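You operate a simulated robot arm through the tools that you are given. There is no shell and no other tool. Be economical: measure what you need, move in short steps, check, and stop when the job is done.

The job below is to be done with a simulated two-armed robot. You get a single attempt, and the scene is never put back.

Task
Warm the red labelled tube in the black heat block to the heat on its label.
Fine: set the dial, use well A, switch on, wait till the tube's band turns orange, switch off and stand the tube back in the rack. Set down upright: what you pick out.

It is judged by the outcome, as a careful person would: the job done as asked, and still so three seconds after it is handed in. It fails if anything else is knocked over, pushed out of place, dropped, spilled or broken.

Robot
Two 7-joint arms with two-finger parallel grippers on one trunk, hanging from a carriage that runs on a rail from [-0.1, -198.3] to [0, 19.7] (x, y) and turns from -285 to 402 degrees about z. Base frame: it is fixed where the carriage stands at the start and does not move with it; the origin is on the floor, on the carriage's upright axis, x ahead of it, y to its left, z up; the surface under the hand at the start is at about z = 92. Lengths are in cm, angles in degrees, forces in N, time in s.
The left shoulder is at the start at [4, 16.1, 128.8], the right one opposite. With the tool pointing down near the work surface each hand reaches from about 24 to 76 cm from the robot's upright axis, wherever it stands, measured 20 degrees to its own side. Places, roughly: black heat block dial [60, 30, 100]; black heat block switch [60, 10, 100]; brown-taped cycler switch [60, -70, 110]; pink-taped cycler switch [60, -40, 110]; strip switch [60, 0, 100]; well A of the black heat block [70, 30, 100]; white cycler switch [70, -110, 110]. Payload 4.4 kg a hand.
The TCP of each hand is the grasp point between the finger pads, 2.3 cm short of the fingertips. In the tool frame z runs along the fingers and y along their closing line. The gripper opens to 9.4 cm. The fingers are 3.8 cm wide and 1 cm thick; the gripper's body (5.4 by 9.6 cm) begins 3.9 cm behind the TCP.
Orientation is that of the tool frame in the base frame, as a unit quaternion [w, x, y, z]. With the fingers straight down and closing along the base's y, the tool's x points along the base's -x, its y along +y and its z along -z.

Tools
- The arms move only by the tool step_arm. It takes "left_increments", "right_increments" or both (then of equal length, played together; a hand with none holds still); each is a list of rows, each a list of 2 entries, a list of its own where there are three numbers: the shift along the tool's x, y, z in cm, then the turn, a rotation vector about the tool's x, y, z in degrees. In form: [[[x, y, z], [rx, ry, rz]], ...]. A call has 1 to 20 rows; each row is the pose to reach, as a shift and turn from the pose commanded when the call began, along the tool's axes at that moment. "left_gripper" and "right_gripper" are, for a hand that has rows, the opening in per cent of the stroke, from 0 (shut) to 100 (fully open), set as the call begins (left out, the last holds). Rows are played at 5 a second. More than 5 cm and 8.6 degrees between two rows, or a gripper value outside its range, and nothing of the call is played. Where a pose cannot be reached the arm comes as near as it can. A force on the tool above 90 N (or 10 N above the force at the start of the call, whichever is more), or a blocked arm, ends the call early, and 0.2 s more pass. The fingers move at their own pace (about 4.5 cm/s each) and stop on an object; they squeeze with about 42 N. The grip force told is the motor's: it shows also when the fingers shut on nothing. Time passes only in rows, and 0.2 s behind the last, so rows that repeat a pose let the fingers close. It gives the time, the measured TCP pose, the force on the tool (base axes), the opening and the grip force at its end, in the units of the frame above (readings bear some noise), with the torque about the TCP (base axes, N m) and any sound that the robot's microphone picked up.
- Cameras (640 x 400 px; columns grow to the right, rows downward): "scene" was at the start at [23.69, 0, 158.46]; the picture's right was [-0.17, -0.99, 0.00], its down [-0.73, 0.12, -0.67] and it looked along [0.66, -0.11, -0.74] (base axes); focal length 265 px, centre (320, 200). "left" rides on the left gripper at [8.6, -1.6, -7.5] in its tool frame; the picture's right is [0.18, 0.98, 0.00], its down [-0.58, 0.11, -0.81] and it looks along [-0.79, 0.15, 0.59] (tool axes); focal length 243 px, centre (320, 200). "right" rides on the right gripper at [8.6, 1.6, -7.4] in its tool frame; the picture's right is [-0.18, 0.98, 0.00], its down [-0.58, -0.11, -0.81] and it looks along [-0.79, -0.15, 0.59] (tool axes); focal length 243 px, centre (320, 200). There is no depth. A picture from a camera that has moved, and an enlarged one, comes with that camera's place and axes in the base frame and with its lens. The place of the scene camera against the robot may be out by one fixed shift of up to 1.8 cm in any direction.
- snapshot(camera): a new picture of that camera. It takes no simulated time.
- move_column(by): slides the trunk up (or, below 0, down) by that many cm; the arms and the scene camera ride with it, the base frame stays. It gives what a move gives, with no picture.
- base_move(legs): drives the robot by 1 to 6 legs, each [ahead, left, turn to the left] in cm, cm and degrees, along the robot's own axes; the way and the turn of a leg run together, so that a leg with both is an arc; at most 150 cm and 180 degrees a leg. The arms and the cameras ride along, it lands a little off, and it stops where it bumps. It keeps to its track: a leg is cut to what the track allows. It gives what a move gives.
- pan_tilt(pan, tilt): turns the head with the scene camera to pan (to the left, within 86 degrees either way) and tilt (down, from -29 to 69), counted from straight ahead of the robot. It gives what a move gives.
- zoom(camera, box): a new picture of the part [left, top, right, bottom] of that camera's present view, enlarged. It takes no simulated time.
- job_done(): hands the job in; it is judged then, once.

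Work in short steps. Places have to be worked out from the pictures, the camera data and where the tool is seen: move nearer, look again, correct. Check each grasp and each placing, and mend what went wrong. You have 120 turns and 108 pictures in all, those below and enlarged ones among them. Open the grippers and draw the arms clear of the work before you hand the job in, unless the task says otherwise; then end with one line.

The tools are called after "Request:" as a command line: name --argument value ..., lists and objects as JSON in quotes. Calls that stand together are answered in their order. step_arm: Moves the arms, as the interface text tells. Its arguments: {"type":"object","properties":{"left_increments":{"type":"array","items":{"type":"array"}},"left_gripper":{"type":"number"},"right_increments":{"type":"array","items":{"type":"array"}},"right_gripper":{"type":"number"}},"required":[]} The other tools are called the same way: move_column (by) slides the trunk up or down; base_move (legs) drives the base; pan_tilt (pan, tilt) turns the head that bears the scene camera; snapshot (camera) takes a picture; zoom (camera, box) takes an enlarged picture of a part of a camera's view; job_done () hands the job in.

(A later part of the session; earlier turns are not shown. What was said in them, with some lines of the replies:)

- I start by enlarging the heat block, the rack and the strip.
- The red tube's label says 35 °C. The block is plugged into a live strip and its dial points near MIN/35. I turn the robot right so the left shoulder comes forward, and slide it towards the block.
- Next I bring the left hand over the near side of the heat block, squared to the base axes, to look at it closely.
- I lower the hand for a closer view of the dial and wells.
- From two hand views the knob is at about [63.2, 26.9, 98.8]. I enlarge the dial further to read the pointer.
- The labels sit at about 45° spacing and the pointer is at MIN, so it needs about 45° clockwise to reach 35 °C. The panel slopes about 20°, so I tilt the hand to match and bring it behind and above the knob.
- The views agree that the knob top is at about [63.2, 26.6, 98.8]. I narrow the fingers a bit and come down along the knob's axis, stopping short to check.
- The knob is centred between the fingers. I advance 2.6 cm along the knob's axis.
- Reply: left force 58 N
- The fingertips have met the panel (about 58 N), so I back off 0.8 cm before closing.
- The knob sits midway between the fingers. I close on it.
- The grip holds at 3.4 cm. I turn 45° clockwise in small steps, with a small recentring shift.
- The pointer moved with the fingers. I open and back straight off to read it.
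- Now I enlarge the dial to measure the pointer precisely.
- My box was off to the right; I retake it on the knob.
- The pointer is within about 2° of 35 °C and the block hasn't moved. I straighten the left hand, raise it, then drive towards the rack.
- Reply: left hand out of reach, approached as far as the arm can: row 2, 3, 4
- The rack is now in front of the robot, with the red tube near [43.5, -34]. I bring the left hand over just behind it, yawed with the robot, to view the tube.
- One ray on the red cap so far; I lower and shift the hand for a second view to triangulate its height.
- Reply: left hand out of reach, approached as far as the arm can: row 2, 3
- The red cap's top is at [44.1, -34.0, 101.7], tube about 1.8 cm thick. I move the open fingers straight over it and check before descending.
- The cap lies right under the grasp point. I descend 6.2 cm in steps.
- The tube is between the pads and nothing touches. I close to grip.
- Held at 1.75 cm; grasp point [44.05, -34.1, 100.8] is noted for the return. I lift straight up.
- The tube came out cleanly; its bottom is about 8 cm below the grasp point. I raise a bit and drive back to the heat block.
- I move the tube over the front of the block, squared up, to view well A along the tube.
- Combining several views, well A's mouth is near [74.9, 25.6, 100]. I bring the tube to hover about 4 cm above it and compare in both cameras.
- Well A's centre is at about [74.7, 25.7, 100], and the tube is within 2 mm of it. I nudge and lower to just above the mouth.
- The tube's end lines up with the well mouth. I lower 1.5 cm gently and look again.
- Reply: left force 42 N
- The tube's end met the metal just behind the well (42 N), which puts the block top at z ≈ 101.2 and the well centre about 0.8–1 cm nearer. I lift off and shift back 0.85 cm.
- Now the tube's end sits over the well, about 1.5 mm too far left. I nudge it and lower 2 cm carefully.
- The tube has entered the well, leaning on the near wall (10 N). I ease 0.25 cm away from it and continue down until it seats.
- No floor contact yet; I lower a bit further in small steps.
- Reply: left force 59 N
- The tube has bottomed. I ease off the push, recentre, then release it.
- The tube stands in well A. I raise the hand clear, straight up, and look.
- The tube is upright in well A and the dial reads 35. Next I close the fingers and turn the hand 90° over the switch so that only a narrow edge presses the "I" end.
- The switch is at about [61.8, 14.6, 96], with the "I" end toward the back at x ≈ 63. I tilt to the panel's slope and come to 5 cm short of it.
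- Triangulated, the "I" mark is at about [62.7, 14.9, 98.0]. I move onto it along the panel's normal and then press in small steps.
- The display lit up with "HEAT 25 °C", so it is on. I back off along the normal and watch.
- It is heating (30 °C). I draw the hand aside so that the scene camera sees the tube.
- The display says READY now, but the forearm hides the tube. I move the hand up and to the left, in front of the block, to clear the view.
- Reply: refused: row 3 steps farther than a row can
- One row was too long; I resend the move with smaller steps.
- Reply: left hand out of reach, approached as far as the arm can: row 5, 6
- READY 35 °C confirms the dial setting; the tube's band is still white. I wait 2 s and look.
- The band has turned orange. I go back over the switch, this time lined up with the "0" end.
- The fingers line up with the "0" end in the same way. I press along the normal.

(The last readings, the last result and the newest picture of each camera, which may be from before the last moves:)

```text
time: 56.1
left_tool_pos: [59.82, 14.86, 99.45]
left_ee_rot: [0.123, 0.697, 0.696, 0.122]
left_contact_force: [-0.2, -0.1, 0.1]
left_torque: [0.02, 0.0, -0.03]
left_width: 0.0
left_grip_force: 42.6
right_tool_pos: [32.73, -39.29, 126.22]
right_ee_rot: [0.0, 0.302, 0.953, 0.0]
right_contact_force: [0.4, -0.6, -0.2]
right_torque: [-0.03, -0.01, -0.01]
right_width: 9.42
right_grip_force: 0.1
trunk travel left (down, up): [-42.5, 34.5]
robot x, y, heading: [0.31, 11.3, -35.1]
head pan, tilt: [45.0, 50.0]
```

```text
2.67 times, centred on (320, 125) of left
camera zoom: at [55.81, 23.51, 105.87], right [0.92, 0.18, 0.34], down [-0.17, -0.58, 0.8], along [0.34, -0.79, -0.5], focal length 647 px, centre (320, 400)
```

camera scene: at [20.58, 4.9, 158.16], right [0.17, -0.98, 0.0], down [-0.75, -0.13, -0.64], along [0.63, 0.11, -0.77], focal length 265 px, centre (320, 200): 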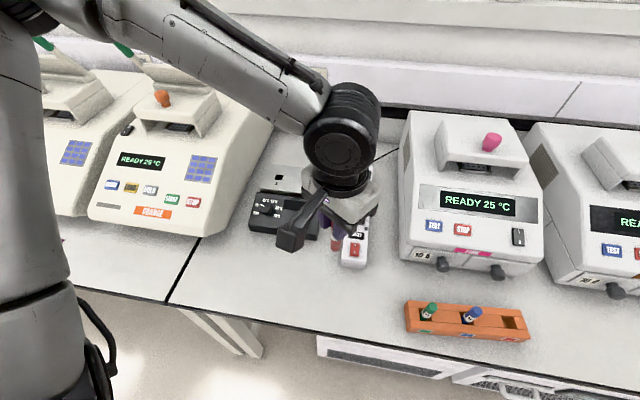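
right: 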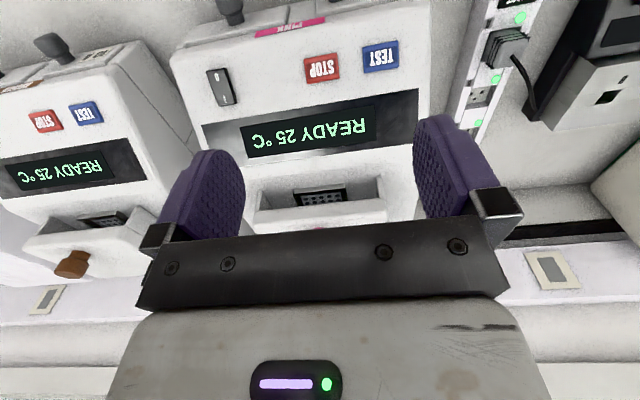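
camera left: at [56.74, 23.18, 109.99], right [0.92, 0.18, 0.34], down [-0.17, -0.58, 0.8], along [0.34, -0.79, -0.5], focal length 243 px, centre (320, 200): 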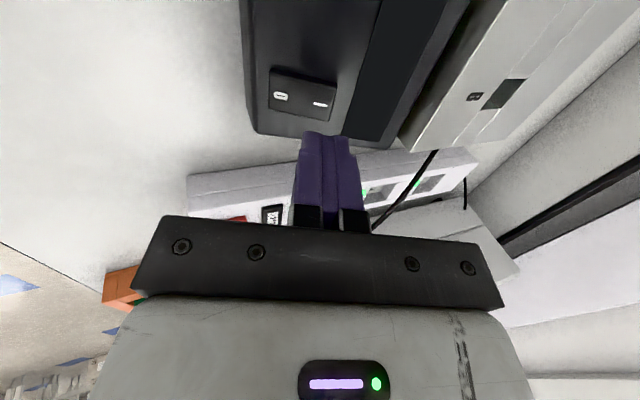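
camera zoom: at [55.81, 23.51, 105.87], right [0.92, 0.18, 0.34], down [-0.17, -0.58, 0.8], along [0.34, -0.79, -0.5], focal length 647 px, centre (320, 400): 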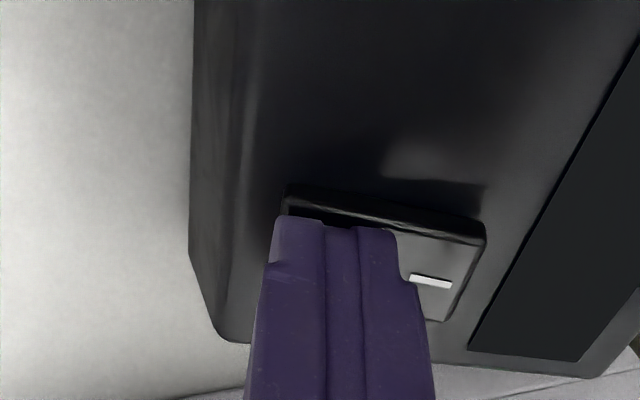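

The display went dark: it's off. I back off along the normal, then straighten the hand (untilt, rise) on the way to the tube.

Request:
step_arm --left_increments '[[[0, 0, -3], [0, 0, 0]], [[0, 0, -7], [0, 0, 0]], [[0, 0, -11], [5, 0, 0]], [[0, 0, -13], [10, 0, 0]], [[0, 0, -14], [15, 0, 0]], [[0, 0, -15], [20, 0, 0]], [[0, 0, -15], [20, 0, 0]]]'

Request:
zoom --camera "scene" --box '[235, 130, 345, 240]'

```text
time: 57.7
left_tool_pos: [54.64, 14.86, 113.59]
left_ee_rot: [0.0, 0.708, 0.706, -0.001]
left_contact_force: [0.1, -0.6, 0.3]
left_torque: [-0.01, -0.02, -0.01]
left_width: 0.0
left_grip_force: 41.8
right_tool_pos: [32.83, -39.34, 126.09]
right_ee_rot: [0.0, 0.302, 0.953, -0.001]
right_contact_force: [0.5, -1.0, 0.0]
right_torque: [0.02, 0.02, 0.03]
right_width: 9.4
right_grip_force: 0.1
trunk travel left (down, up): [-42.5, 34.5]
robot x, y, heading: [-0.16, 11.04, -35.2]
head pan, tilt: [45.0, 50.0]
```

```text
3.64 times, centred on (290, 185) of scene
camera zoom: at [20.58, 4.88, 158.16], right [0.17, -0.98, 0.0], down [-0.75, -0.13, -0.64], along [0.63, 0.11, -0.77], focal length 964 px, centre (429, 254)
```

zoom: 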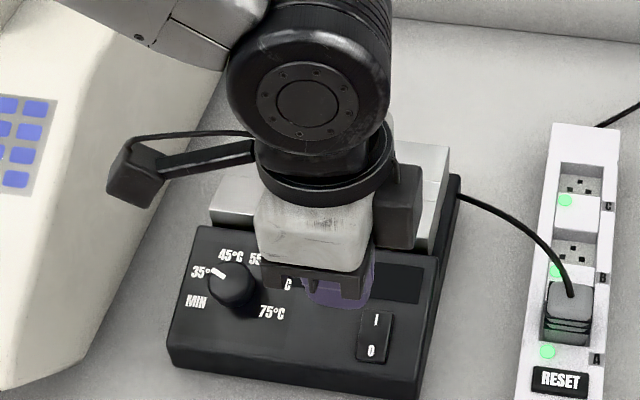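

The switch shows off. I rise, turn back to square and go over the tube with the fingers open.

Request:
step_arm --left_increments '[[[1, 1.5, -1.7], [0, 0, -8.2]], [[2, 3, -3.4], [0, 0, -16.4]], [[3, 5, -3.4], [0, 0, -24.6]], [[4, 7, -3.4], [0, 0, -32.8]], [[5, 9, -3.4], [0, 0, -41]], [[6, 11, -3.4], [0, 0, -49.2]], [[7, 13, -3.4], [0, 0, -57.4]], [[8, 15, -3.4], [0, 0, -65.6]], [[9, 17, -3.4], [0, 0, -73.8]], [[10, 18.5, -3.4], [0, 0, -82]], [[10.75, 19.5, -3.4], [0, 0, -90]], [[10.75, 19.5, -3.4], [0, 0, -90]]]' --left_gripper 50

Request:
zoom --camera "left" --box '[220, 20, 420, 170]'

Request:
zoom --camera "scene" --box '[245, 125, 345, 205]'

```text
time: 60.3
left_tool_pos: [74.15, 25.64, 117.07]
left_ee_rot: [-0.001, 0.0, 1.0, -0.001]
left_contact_force: [-0.2, -0.1, 1.2]
left_torque: [-0.02, 0.02, 0.01]
left_width: 4.68
left_grip_force: 0.1
right_tool_pos: [32.85, -39.22, 126.05]
right_ee_rot: [0.0, 0.302, 0.953, 0.001]
right_contact_force: [-0.6, 0.2, -0.2]
right_torque: [0.01, 0.0, -0.01]
right_width: 9.4
right_grip_force: 0.0
trunk travel left (down, up): [-42.5, 34.5]
robot x, y, heading: [0.11, 11.55, -35.3]
head pan, tilt: [45.0, 50.0]
```

```text
2.67 times, centred on (320, 95) of left
camera zoom: at [65.58, 24.02, 124.52], right [-0.18, 0.98, 0.0], down [0.58, 0.11, 0.81], along [0.79, 0.15, -0.59], focal length 647 px, centre (320, 480)
```

zoom: 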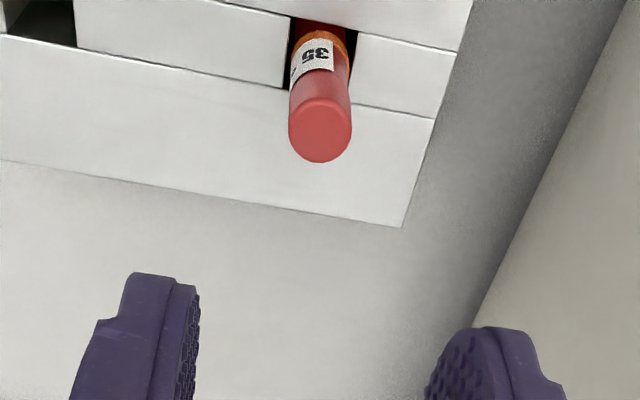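

```text
5.00 times, centred on (295, 165) of scene
camera zoom: at [20.59, 4.88, 158.16], right [0.17, -0.98, 0.0], down [-0.75, -0.13, -0.64], along [0.63, 0.11, -0.77], focal length 1325 px, centre (445, 375)
```

zoom: 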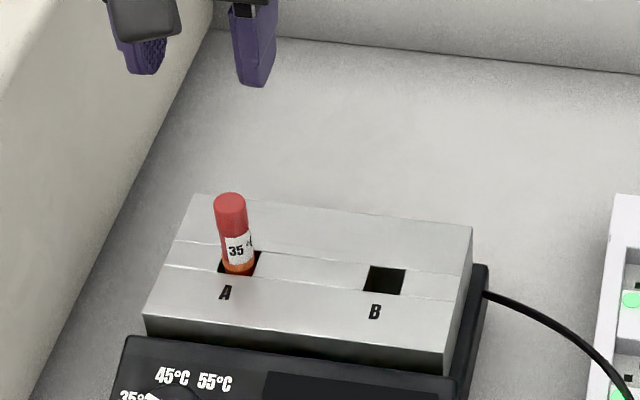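

The cap is centred below. I descend around the tube to z ≈ 104.3.

Request:
step_arm --left_increments '[[[0, 0, 4], [0, 0, 0]], [[0, 0, 8], [0, 0, 0]], [[0, 0, 11], [0, 0, 0]], [[0, 0, 12.6], [0, 0, 0]], [[0, 0, 12.6], [0, 0, 0]]]'

Request:
step_arm --left_increments '[[[0, 0, 0], [0, 0, 0]], [[0, 0, 0], [0, 0, 0]], [[0, 0, 0], [0, 0, 0]], [[0, 0, 0], [0, 0, 0]]]' --left_gripper 5

Request:
zoom --camera "left" --box '[220, 70, 420, 220]'

```text
time: 61.5
left_tool_pos: [74.23, 25.48, 104.38]
left_ee_rot: [-0.001, 0.002, 1.0, 0.0]
left_contact_force: [-0.8, 0.5, -0.1]
left_torque: [-0.01, 0.05, 0.01]
left_width: 4.71
left_grip_force: 0.1
right_tool_pos: [32.82, -39.24, 126.07]
right_ee_rot: [0.0, 0.302, 0.953, 0.0]
right_contact_force: [-1.1, -0.4, -0.2]
right_torque: [0.03, 0.0, 0.0]
right_width: 9.42
right_grip_force: 0.0
trunk travel left (down, up): [-42.5, 34.5]
robot x, y, heading: [-0.03, 11.29, -35.0]
head pan, tilt: [45.0, 50.0]
```

```text
time: 62.5
left_tool_pos: [74.21, 25.5, 104.35]
left_ee_rot: [-0.001, 0.001, 1.0, 0.0]
left_contact_force: [-0.6, 2.9, -0.7]
left_torque: [0.06, 0.04, 0.0]
left_width: 1.73
left_grip_force: 42.0
right_tool_pos: [32.8, -39.34, 126.15]
right_ee_rot: [-0.001, 0.302, 0.953, 0.001]
right_contact_force: [-0.3, -0.3, 0.4]
right_torque: [-0.03, 0.0, -0.01]
right_width: 9.41
right_grip_force: 0.1
trunk travel left (down, up): [-42.5, 34.5]
robot x, y, heading: [0.21, 11.59, -35.2]
head pan, tilt: [45.0, 50.0]
```

```text
2.67 times, centred on (320, 145) of left
camera zoom: at [65.62, 23.9, 111.78], right [-0.18, 0.98, 0.0], down [0.58, 0.11, 0.81], along [0.79, 0.15, -0.59], focal length 647 px, centre (320, 347)
```

zoom: 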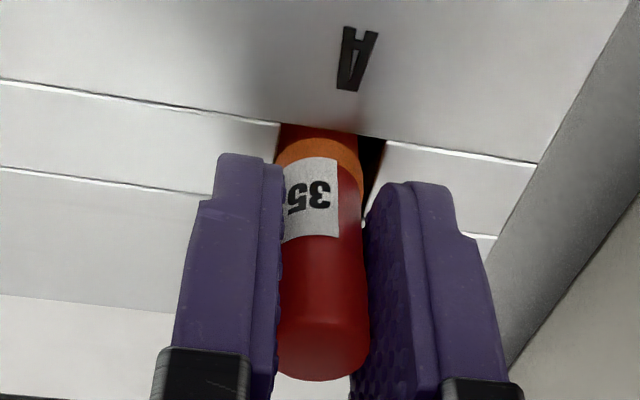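

Gripped again, band clearly orange. I lift straight out.

Request:
step_arm --left_increments '[[[0, 0, -2], [0, 0, 0]], [[0, 0, -5], [0, 0, 0]], [[0, 0, -9], [0, 0, 0]], [[0, 0, -13], [0, 0, 0]], [[0, 0, -17], [0, 0, 0]], [[0, 0, -20], [0, 0, 0]], [[0, 0, -20], [0, 0, 0]]]'

Request:
step_arm --left_increments '[[[4.3, -2.8, 0], [0, 0, 5]], [[8.6, -5.6, 0], [0, 0, 10]], [[12.9, -8.4, 0], [0, 0, 15]], [[17.2, -11.2, 0], [0, 0, 20]], [[21.5, -14, 0], [0, 0, 25]], [[25.8, -16.8, 0], [0, 0, 30]], [[30.1, -20, 0], [0, 0, 35.3]], [[30.1, -20, 0], [0, 0, 35.3]]]'

Request:
zoom --camera "scene" --box '[210, 100, 390, 260]'

```text
time: 64.1
left_tool_pos: [74.18, 25.54, 124.49]
left_ee_rot: [0.0, 0.001, 1.0, 0.0]
left_contact_force: [0.2, -0.2, -0.5]
left_torque: [-0.04, -0.01, -0.02]
left_width: 1.75
left_grip_force: 42.2
right_tool_pos: [32.98, -39.34, 126.22]
right_ee_rot: [0.0, 0.301, 0.954, 0.0]
right_contact_force: [-0.5, -0.4, -0.1]
right_torque: [0.0, 0.02, 0.0]
right_width: 9.38
right_grip_force: 0.1
trunk travel left (down, up): [-42.5, 34.5]
robot x, y, heading: [0.02, 11.54, -34.9]
head pan, tilt: [45.0, 50.0]
```

```text
refused: row 1 steps farther than a row can; nothing moved
```

```text
2.50 times, centred on (300, 180) of scene
camera zoom: at [20.58, 4.88, 158.16], right [0.17, -0.98, 0.0], down [-0.75, -0.13, -0.64], along [0.63, 0.11, -0.77], focal length 662 px, centre (370, 250)
```

zoom: 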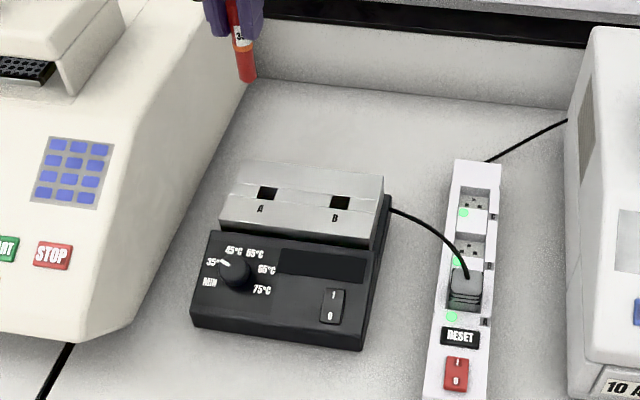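

The tube is out and all is in place; the draw-back rows were slightly too long, so I resend them, then drive back to the rack.

Request:
step_arm --left_increments '[[[3.7, -2.5, 0], [0, 0, 4.4]], [[7.5, -5, 0], [0, 0, 8.8]], [[11.3, -7.5, 0], [0, 0, 13.2]], [[15, -10, 0], [0, 0, 17.6]], [[18.8, -12.5, 0], [0, 0, 22]], [[22.5, -15, 0], [0, 0, 26.4]], [[26.3, -17.5, 0], [0, 0, 30.9]], [[30.1, -20, 0], [0, 0, 35.3]], [[30.1, -20, 0], [0, 0, 35.3]]]'

Request:
base_move --legs '[[22.4, -32.4, 0]]'

Request:
snapshot --camera "scene"

Request:
snapshot --camera "left"

```text
time: 66.1
left_tool_pos: [43.97, 5.46, 124.45]
left_ee_rot: [0.0, 0.305, 0.952, -0.001]
left_contact_force: [-0.5, -0.4, -0.5]
left_torque: [0.02, -0.03, 0.06]
left_width: 1.77
left_grip_force: 41.8
right_tool_pos: [32.75, -39.25, 126.08]
right_ee_rot: [0.0, 0.302, 0.953, 0.0]
right_contact_force: [0.6, -0.3, 0.0]
right_torque: [-0.01, -0.04, 0.0]
right_width: 9.36
right_grip_force: 0.1
trunk travel left (down, up): [-42.5, 34.5]
robot x, y, heading: [0.09, 11.31, -35.0]
head pan, tilt: [45.0, 50.0]
```

```text
time: 68.6
left_tool_pos: [43.92, -33.78, 124.41]
left_ee_rot: [-0.001, 0.302, 0.953, -0.001]
left_contact_force: [-0.4, -0.2, -0.1]
left_torque: [0.01, 0.02, 0.0]
left_width: 1.73
left_grip_force: 42.2
right_tool_pos: [33.01, -78.65, 126.23]
right_ee_rot: [-0.001, 0.299, 0.954, 0.0]
right_contact_force: [-0.6, 0.1, 0.0]
right_torque: [0.01, 0.02, 0.0]
right_width: 9.38
right_grip_force: 0.0
trunk travel left (down, up): [-42.5, 34.5]
robot x, y, heading: [-0.07, -27.63, -34.8]
head pan, tilt: [45.0, 50.0]
```

```text
36 pictures are left
camera scene: at [20.6, -34.51, 158.16], right [0.18, -0.98, 0.0], down [-0.75, -0.14, -0.64], along [0.63, 0.11, -0.77], focal length 265 px, centre (320, 200)
```

scene: 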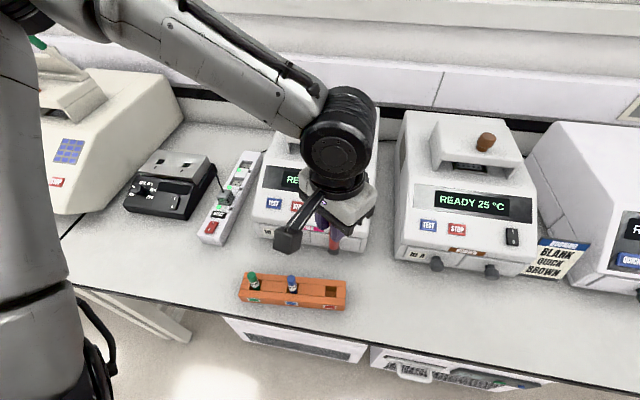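

```text
35 pictures are left
camera left: at [36.08, -30.14, 131.84], right [0.42, 0.91, 0.0], down [0.54, -0.25, 0.81], along [0.73, -0.34, -0.59], focal length 243 px, centre (320, 200)
```

left: 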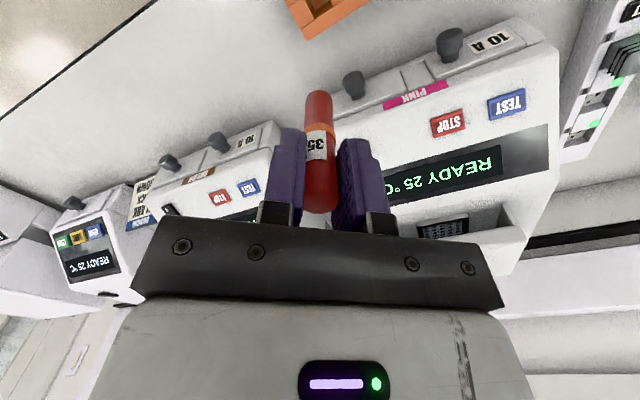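

The hand is back over the rack. I shift slightly to the noted pick-up position and lower to hover above the red slot.

Request:
step_arm --left_increments '[[[-0.3, -0.16, 4.5], [0, 0, 0]], [[-0.3, -0.16, 9], [0, 0, 0]], [[-0.3, -0.16, 13.5], [0, 0, 0]], [[-0.3, -0.16, 17.5], [0, 0, 0]], [[-0.3, -0.16, 17.5], [0, 0, 0]]]'

Request:
zoom --camera "left" --box '[220, 20, 420, 170]'

Request:
zoom --camera "scene" --box '[290, 250, 370, 320]'

```text
time: 69.8
left_tool_pos: [44.27, -34.15, 107.13]
left_ee_rot: [0.0, 0.303, 0.953, -0.001]
left_contact_force: [-0.3, 0.0, -1.8]
left_torque: [-0.01, 0.0, 0.01]
left_width: 1.76
left_grip_force: 42.6
right_tool_pos: [33.08, -78.59, 126.1]
right_ee_rot: [0.0, 0.299, 0.954, -0.001]
right_contact_force: [-0.5, 0.5, 0.4]
right_torque: [-0.01, -0.02, 0.0]
right_width: 9.41
right_grip_force: 0.0
trunk travel left (down, up): [-42.5, 34.5]
robot x, y, heading: [-0.02, -28.04, -34.7]
head pan, tilt: [45.0, 50.0]
```

```text
2.67 times, centred on (320, 95) of left
camera zoom: at [36.28, -30.43, 114.45], right [0.42, 0.91, 0.0], down [0.54, -0.25, 0.81], along [0.73, -0.34, -0.59], focal length 647 px, centre (320, 480)
```

zoom: 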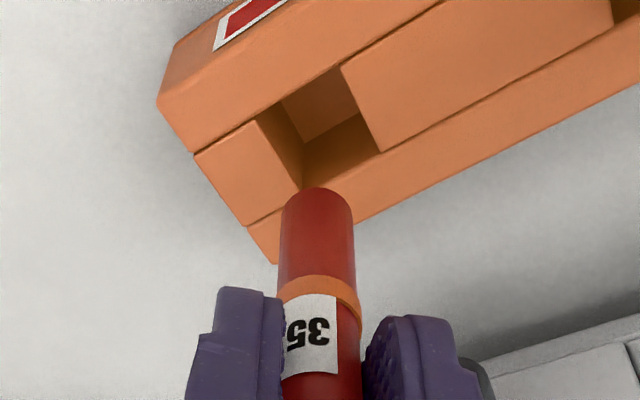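

```text
5.71 times, centred on (330, 285) of scene
camera zoom: at [20.61, -34.48, 158.16], right [0.18, -0.98, 0.0], down [-0.75, -0.13, -0.64], along [0.63, 0.11, -0.77], focal length 1514 px, centre (263, -286)
```

zoom: 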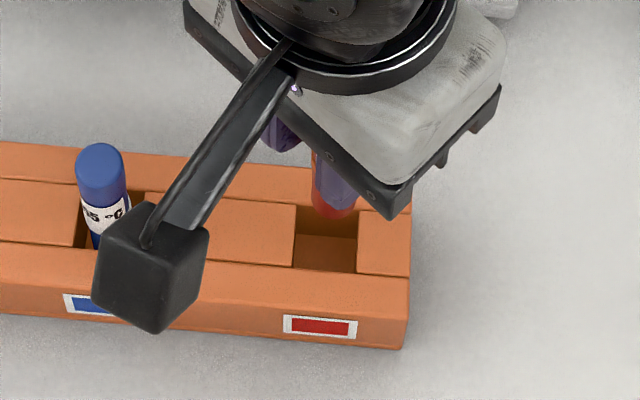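

The slot's centre is about [43.95, -33.9]. I nudge 3 mm towards it and lower to just above the mouth.

Request:
step_arm --left_increments '[[[0.28, 0.05, 1.5], [0, 0, 0]], [[0.28, 0.05, 3.2], [0, 0, 0]], [[0.28, 0.05, 3.2], [0, 0, 0]]]'

Request:
zoom --camera "left" --box '[220, 20, 420, 170]'

Request:
zoom --camera "scene" --box '[290, 250, 370, 320]'

```text
time: 70.6
left_tool_pos: [44.07, -33.85, 103.72]
left_ee_rot: [0.0, 0.302, 0.953, 0.0]
left_contact_force: [0.3, 0.3, -0.5]
left_torque: [0.01, 0.0, 0.01]
left_width: 1.74
left_grip_force: 41.9
right_tool_pos: [32.97, -78.65, 126.07]
right_ee_rot: [0.001, 0.299, 0.954, 0.0]
right_contact_force: [0.6, 0.3, 0.3]
right_torque: [0.0, -0.03, -0.01]
right_width: 9.41
right_grip_force: 0.0
trunk travel left (down, up): [-42.5, 34.5]
robot x, y, heading: [-0.03, -28.24, -35.1]
head pan, tilt: [45.0, 50.0]
```

```text
2.67 times, centred on (320, 95) of left
camera zoom: at [36.17, -30.15, 111.17], right [0.42, 0.91, 0.0], down [0.54, -0.25, 0.81], along [0.73, -0.34, -0.59], focal length 647 px, centre (320, 480)
```

zoom: 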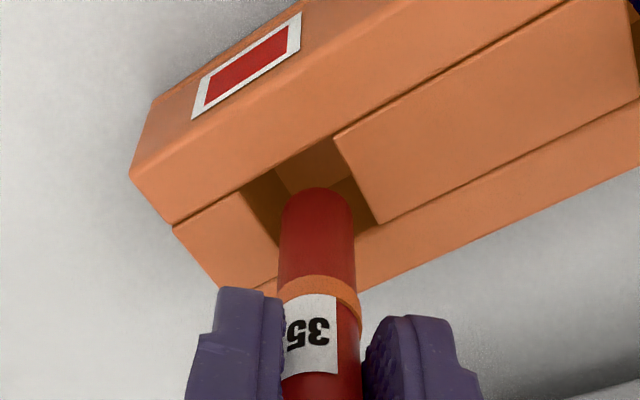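

```text
5.71 times, centred on (330, 285) of scene
camera zoom: at [20.6, -34.48, 158.16], right [0.18, -0.98, 0.0], down [-0.75, -0.13, -0.64], along [0.63, 0.11, -0.77], focal length 1514 px, centre (263, -286)
```

zoom: 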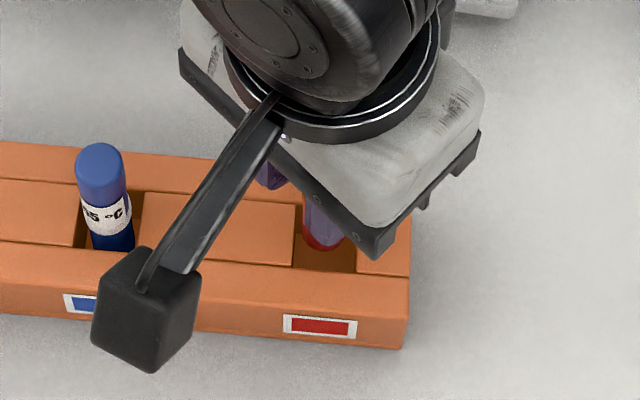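

The tube's end is centred over the slot. I lower slowly, watching the force.

Request:
step_arm --left_increments '[[[0, 0, 0.5], [0, 0, 0]], [[0, 0, 1], [0, 0, 0]], [[0, 0, 1.5], [0, 0, 0]], [[0, 0, 1.5], [0, 0, 0]]]'

Request:
zoom --camera "left" --box '[220, 20, 420, 170]'

Request:
zoom --camera "scene" --box '[290, 250, 370, 320]'

```text
time: 71.6
left_tool_pos: [43.99, -34.01, 102.25]
left_ee_rot: [0.0, 0.303, 0.953, -0.002]
left_contact_force: [-1.3, -0.5, -0.3]
left_torque: [0.0, 0.04, 0.01]
left_width: 1.76
left_grip_force: 41.9
right_tool_pos: [33.03, -78.56, 126.21]
right_ee_rot: [-0.001, 0.299, 0.954, -0.001]
right_contact_force: [-0.2, -0.4, -0.1]
right_torque: [0.02, -0.01, 0.0]
right_width: 9.43
right_grip_force: 0.1
trunk travel left (down, up): [-42.5, 34.5]
robot x, y, heading: [-0.37, -27.96, -34.7]
head pan, tilt: [45.0, 50.0]
```

```text
2.67 times, centred on (320, 95) of left
camera zoom: at [36.03, -30.2, 109.63], right [0.42, 0.91, 0.0], down [0.54, -0.25, 0.81], along [0.73, -0.34, -0.59], focal length 647 px, centre (320, 480)
```

zoom: 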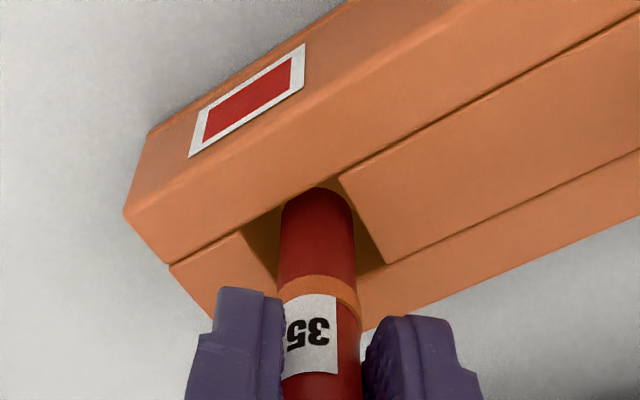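

```text
5.71 times, centred on (330, 285) of scene
camera zoom: at [20.6, -34.49, 158.16], right [0.18, -0.98, 0.0], down [-0.75, -0.13, -0.64], along [0.63, 0.11, -0.77], focal length 1514 px, centre (263, -286)
```

zoom: 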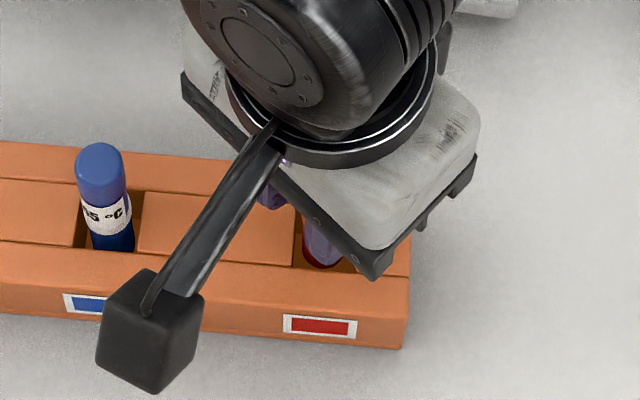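

The tube is in the slot with no side force. I continue down until it seats.

Request:
step_arm --left_increments '[[[0, 0, 0.5], [0, 0, 0]], [[0, 0, 0.9], [0, 0, 0]], [[0, 0, 1.2], [0, 0, 0]], [[0, 0, 1.5], [0, 0, 0]], [[0, 0, 1.5], [0, 0, 0]]]'

Request:
zoom --camera "left" --box '[220, 20, 420, 220]'

```text
time: 72.8
left_tool_pos: [43.99, -33.79, 100.78]
left_ee_rot: [0.001, 0.302, 0.953, -0.002]
left_contact_force: [-0.3, 0.6, -0.5]
left_torque: [0.0, 0.0, -0.03]
left_width: 1.74
left_grip_force: 41.3
right_tool_pos: [32.96, -78.65, 126.15]
right_ee_rot: [0.0, 0.299, 0.954, 0.0]
right_contact_force: [0.0, 0.0, 0.0]
right_torque: [0.0, 0.0, 0.0]
right_width: 9.41
right_grip_force: 0.0
trunk travel left (down, up): [-42.5, 34.5]
robot x, y, heading: [0.12, -27.77, -34.7]
head pan, tilt: [45.0, 50.0]
```

```text
2.00 times, centred on (320, 120) of left
camera zoom: at [36.03, -30.22, 108.17], right [0.42, 0.91, 0.0], down [0.54, -0.25, 0.81], along [0.73, -0.34, -0.59], focal length 485 px, centre (320, 360)
```

zoom: 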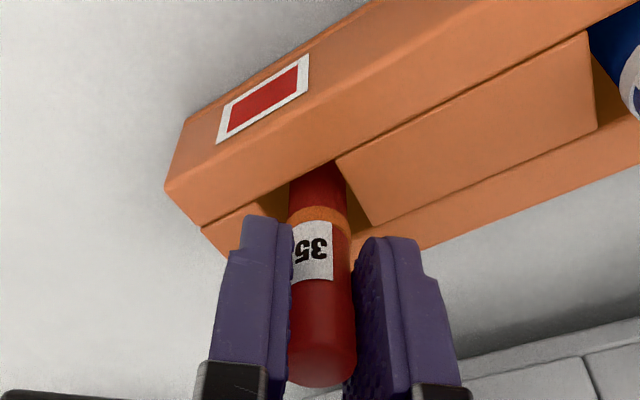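

No contact yet; I lower a little more in small steps.

Request:
step_arm --left_increments '[[[0, 0, 0.25], [0, 0, 0]], [[0, 0, 0.5], [0, 0, 0]], [[0, 0, 0.7], [0, 0, 0]], [[0, 0, 0.7], [0, 0, 0]]]'

```text
time: 73.8
left_tool_pos: [44.07, -33.93, 100.19]
left_ee_rot: [0.002, 0.303, 0.953, -0.002]
left_contact_force: [-4.7, 3.2, 42.7]
left_torque: [0.17, 0.2, 0.02]
left_width: 1.74
left_grip_force: 41.9
right_tool_pos: [33.08, -78.65, 126.18]
right_ee_rot: [0.002, 0.298, 0.954, 0.0]
right_contact_force: [1.4, 0.9, -0.3]
right_torque: [-0.01, 0.05, 0.01]
right_width: 9.4
right_grip_force: 0.1
trunk travel left (down, up): [-42.5, 34.5]
robot x, y, heading: [0.11, -28.11, -34.7]
head pan, tilt: [45.0, 50.0]
```

It has bottomed at z ≈ 100.2. I relieve the push, open, and look.

Request:
step_arm --left_increments '[[[0, 0, -0.4], [0, 0, 0]], [[0, 0, -0.4], [0, 0, 0]]]'

Request:
step_arm --left_increments '[[[0, 0, 0], [0, 0, 0]], [[0, 0, 0], [0, 0, 0]], [[0, 0, 0], [0, 0, 0]]]' --left_gripper 55

Request:
zoom --camera "left" --box '[220, 20, 420, 220]'

```text
time: 74.4
left_tool_pos: [43.87, -33.81, 100.19]
left_ee_rot: [-0.001, 0.302, 0.953, 0.001]
left_contact_force: [-0.3, -0.2, -0.7]
left_torque: [-0.03, 0.03, 0.0]
left_width: 1.79
left_grip_force: 41.5
right_tool_pos: [33.05, -78.59, 126.11]
right_ee_rot: [0.0, 0.299, 0.954, 0.0]
right_contact_force: [0.4, -0.3, 0.7]
right_torque: [-0.01, 0.01, -0.05]
right_width: 9.38
right_grip_force: 0.1
trunk travel left (down, up): [-42.5, 34.5]
robot x, y, heading: [-0.07, -27.96, -35.1]
head pan, tilt: [45.0, 50.0]
```

```text
time: 75.2
left_tool_pos: [43.91, -33.92, 100.33]
left_ee_rot: [0.0, 0.302, 0.953, -0.001]
left_contact_force: [-1.2, 1.1, 0.2]
left_torque: [0.01, -0.01, 0.02]
left_width: 5.14
left_grip_force: 0.1
right_tool_pos: [33.02, -78.62, 126.07]
right_ee_rot: [0.0, 0.299, 0.954, 0.0]
right_contact_force: [-0.7, 0.7, -0.9]
right_torque: [0.0, -0.02, 0.02]
right_width: 9.41
right_grip_force: 0.0
trunk travel left (down, up): [-42.5, 34.5]
robot x, y, heading: [-0.24, -28.09, -35.0]
head pan, tilt: [45.0, 50.0]
```

```text
2.00 times, centred on (320, 120) of left
camera zoom: at [35.99, -30.19, 107.82], right [0.42, 0.91, 0.0], down [0.54, -0.25, 0.81], along [0.73, -0.34, -0.59], focal length 485 px, centre (320, 360)
```

zoom: 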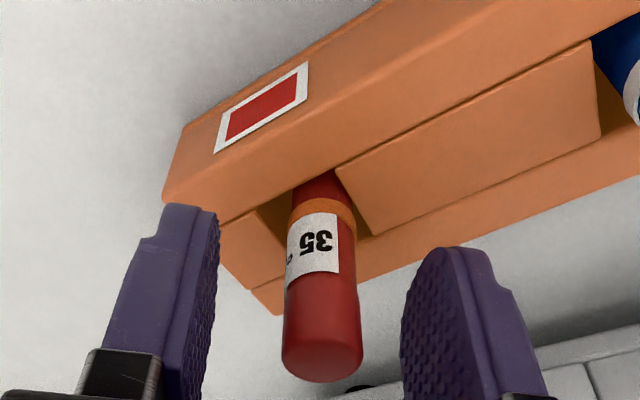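

The tube stands in its slot. I rise straight up, then check from a distance.

Request:
step_arm --left_increments '[[[0, 0, -2], [0, 0, 0]], [[0, 0, -5], [0, 0, 0]], [[0, 0, -9], [0, 0, 0]], [[0, 0, -13.5], [0, 0, 0]], [[0, 0, -18], [0, 0, 0]], [[0, 0, -22], [0, 0, 0]], [[0, 2, -24], [0, 0, 0]], [[0, 6, -24], [0, 0, 0]], [[0, 10.5, -24], [0, 0, 0]], [[0, 10.5, -24], [0, 0, 0]]]'

Request:
snapshot --camera "scene"

Request:
zoom --camera "scene" --box '[225, 250, 365, 330]'

Request:
zoom --camera "scene" --box '[100, 130, 270, 250]'

```text
time: 77.4
left_tool_pos: [50.25, -25.07, 124.37]
left_ee_rot: [0.0, 0.303, 0.953, -0.001]
left_contact_force: [0.0, 0.5, -0.5]
left_torque: [-0.01, -0.02, 0.02]
left_width: 5.14
left_grip_force: 0.1
right_tool_pos: [33.07, -78.75, 126.17]
right_ee_rot: [0.001, 0.3, 0.954, 0.0]
right_contact_force: [0.1, -0.5, -0.4]
right_torque: [0.01, 0.0, 0.0]
right_width: 9.43
right_grip_force: 0.2
trunk travel left (down, up): [-42.5, 34.5]
robot x, y, heading: [0.14, -27.91, -34.7]
head pan, tilt: [45.0, 50.0]
```

```text
26 pictures are left
camera scene: at [20.6, -34.51, 158.16], right [0.18, -0.98, 0.0], down [-0.75, -0.13, -0.64], along [0.63, 0.11, -0.77], focal length 265 px, centre (320, 200)
```

scene: 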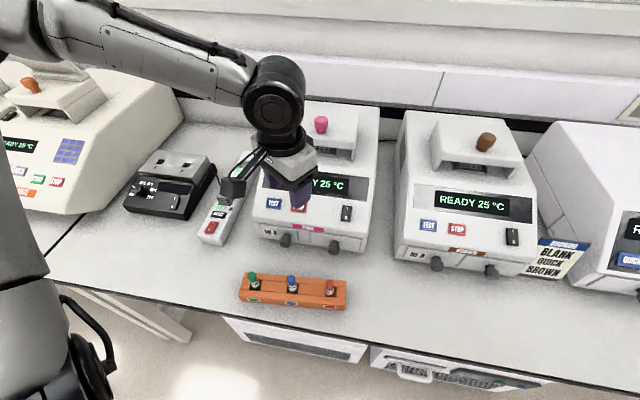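

```text
4.57 times, centred on (295, 290) of scene
camera zoom: at [20.6, -34.51, 158.16], right [0.18, -0.98, 0.0], down [-0.75, -0.13, -0.64], along [0.63, 0.11, -0.77], focal length 1211 px, centre (434, -211)
```

zoom: 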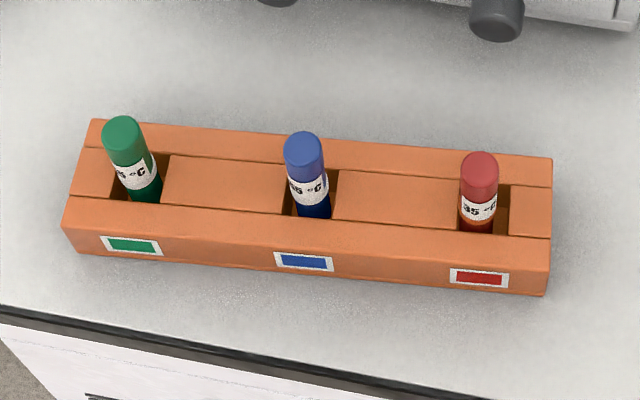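

```text
3.33 times, centred on (185, 190) of scene
camera zoom: at [20.6, -34.51, 158.16], right [0.18, -0.98, 0.0], down [-0.75, -0.13, -0.64], along [0.63, 0.11, -0.77], focal length 883 px, centre (770, 233)
```

zoom: 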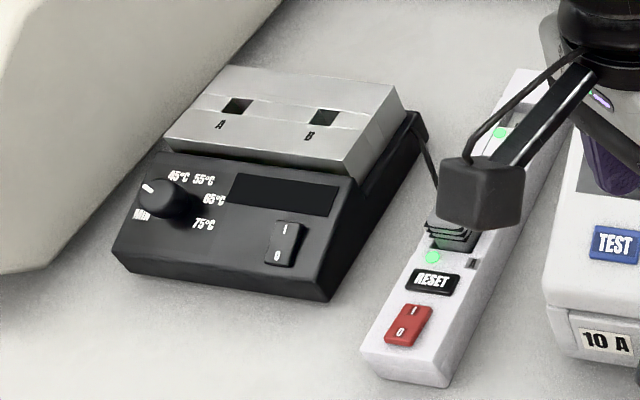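

Everything checks out: the red tube is upright in its slot, the block is off with the dial at 35, the rest is undisturbed, and the arms are clear with the grippers open. I hand the job in.

Request:
job_done

```text
The job is handed in.
```

The red tube was warmed to 35 °C in well A until its band turned orange; the block is switched off and the tube stands upright in its slot in the rack.
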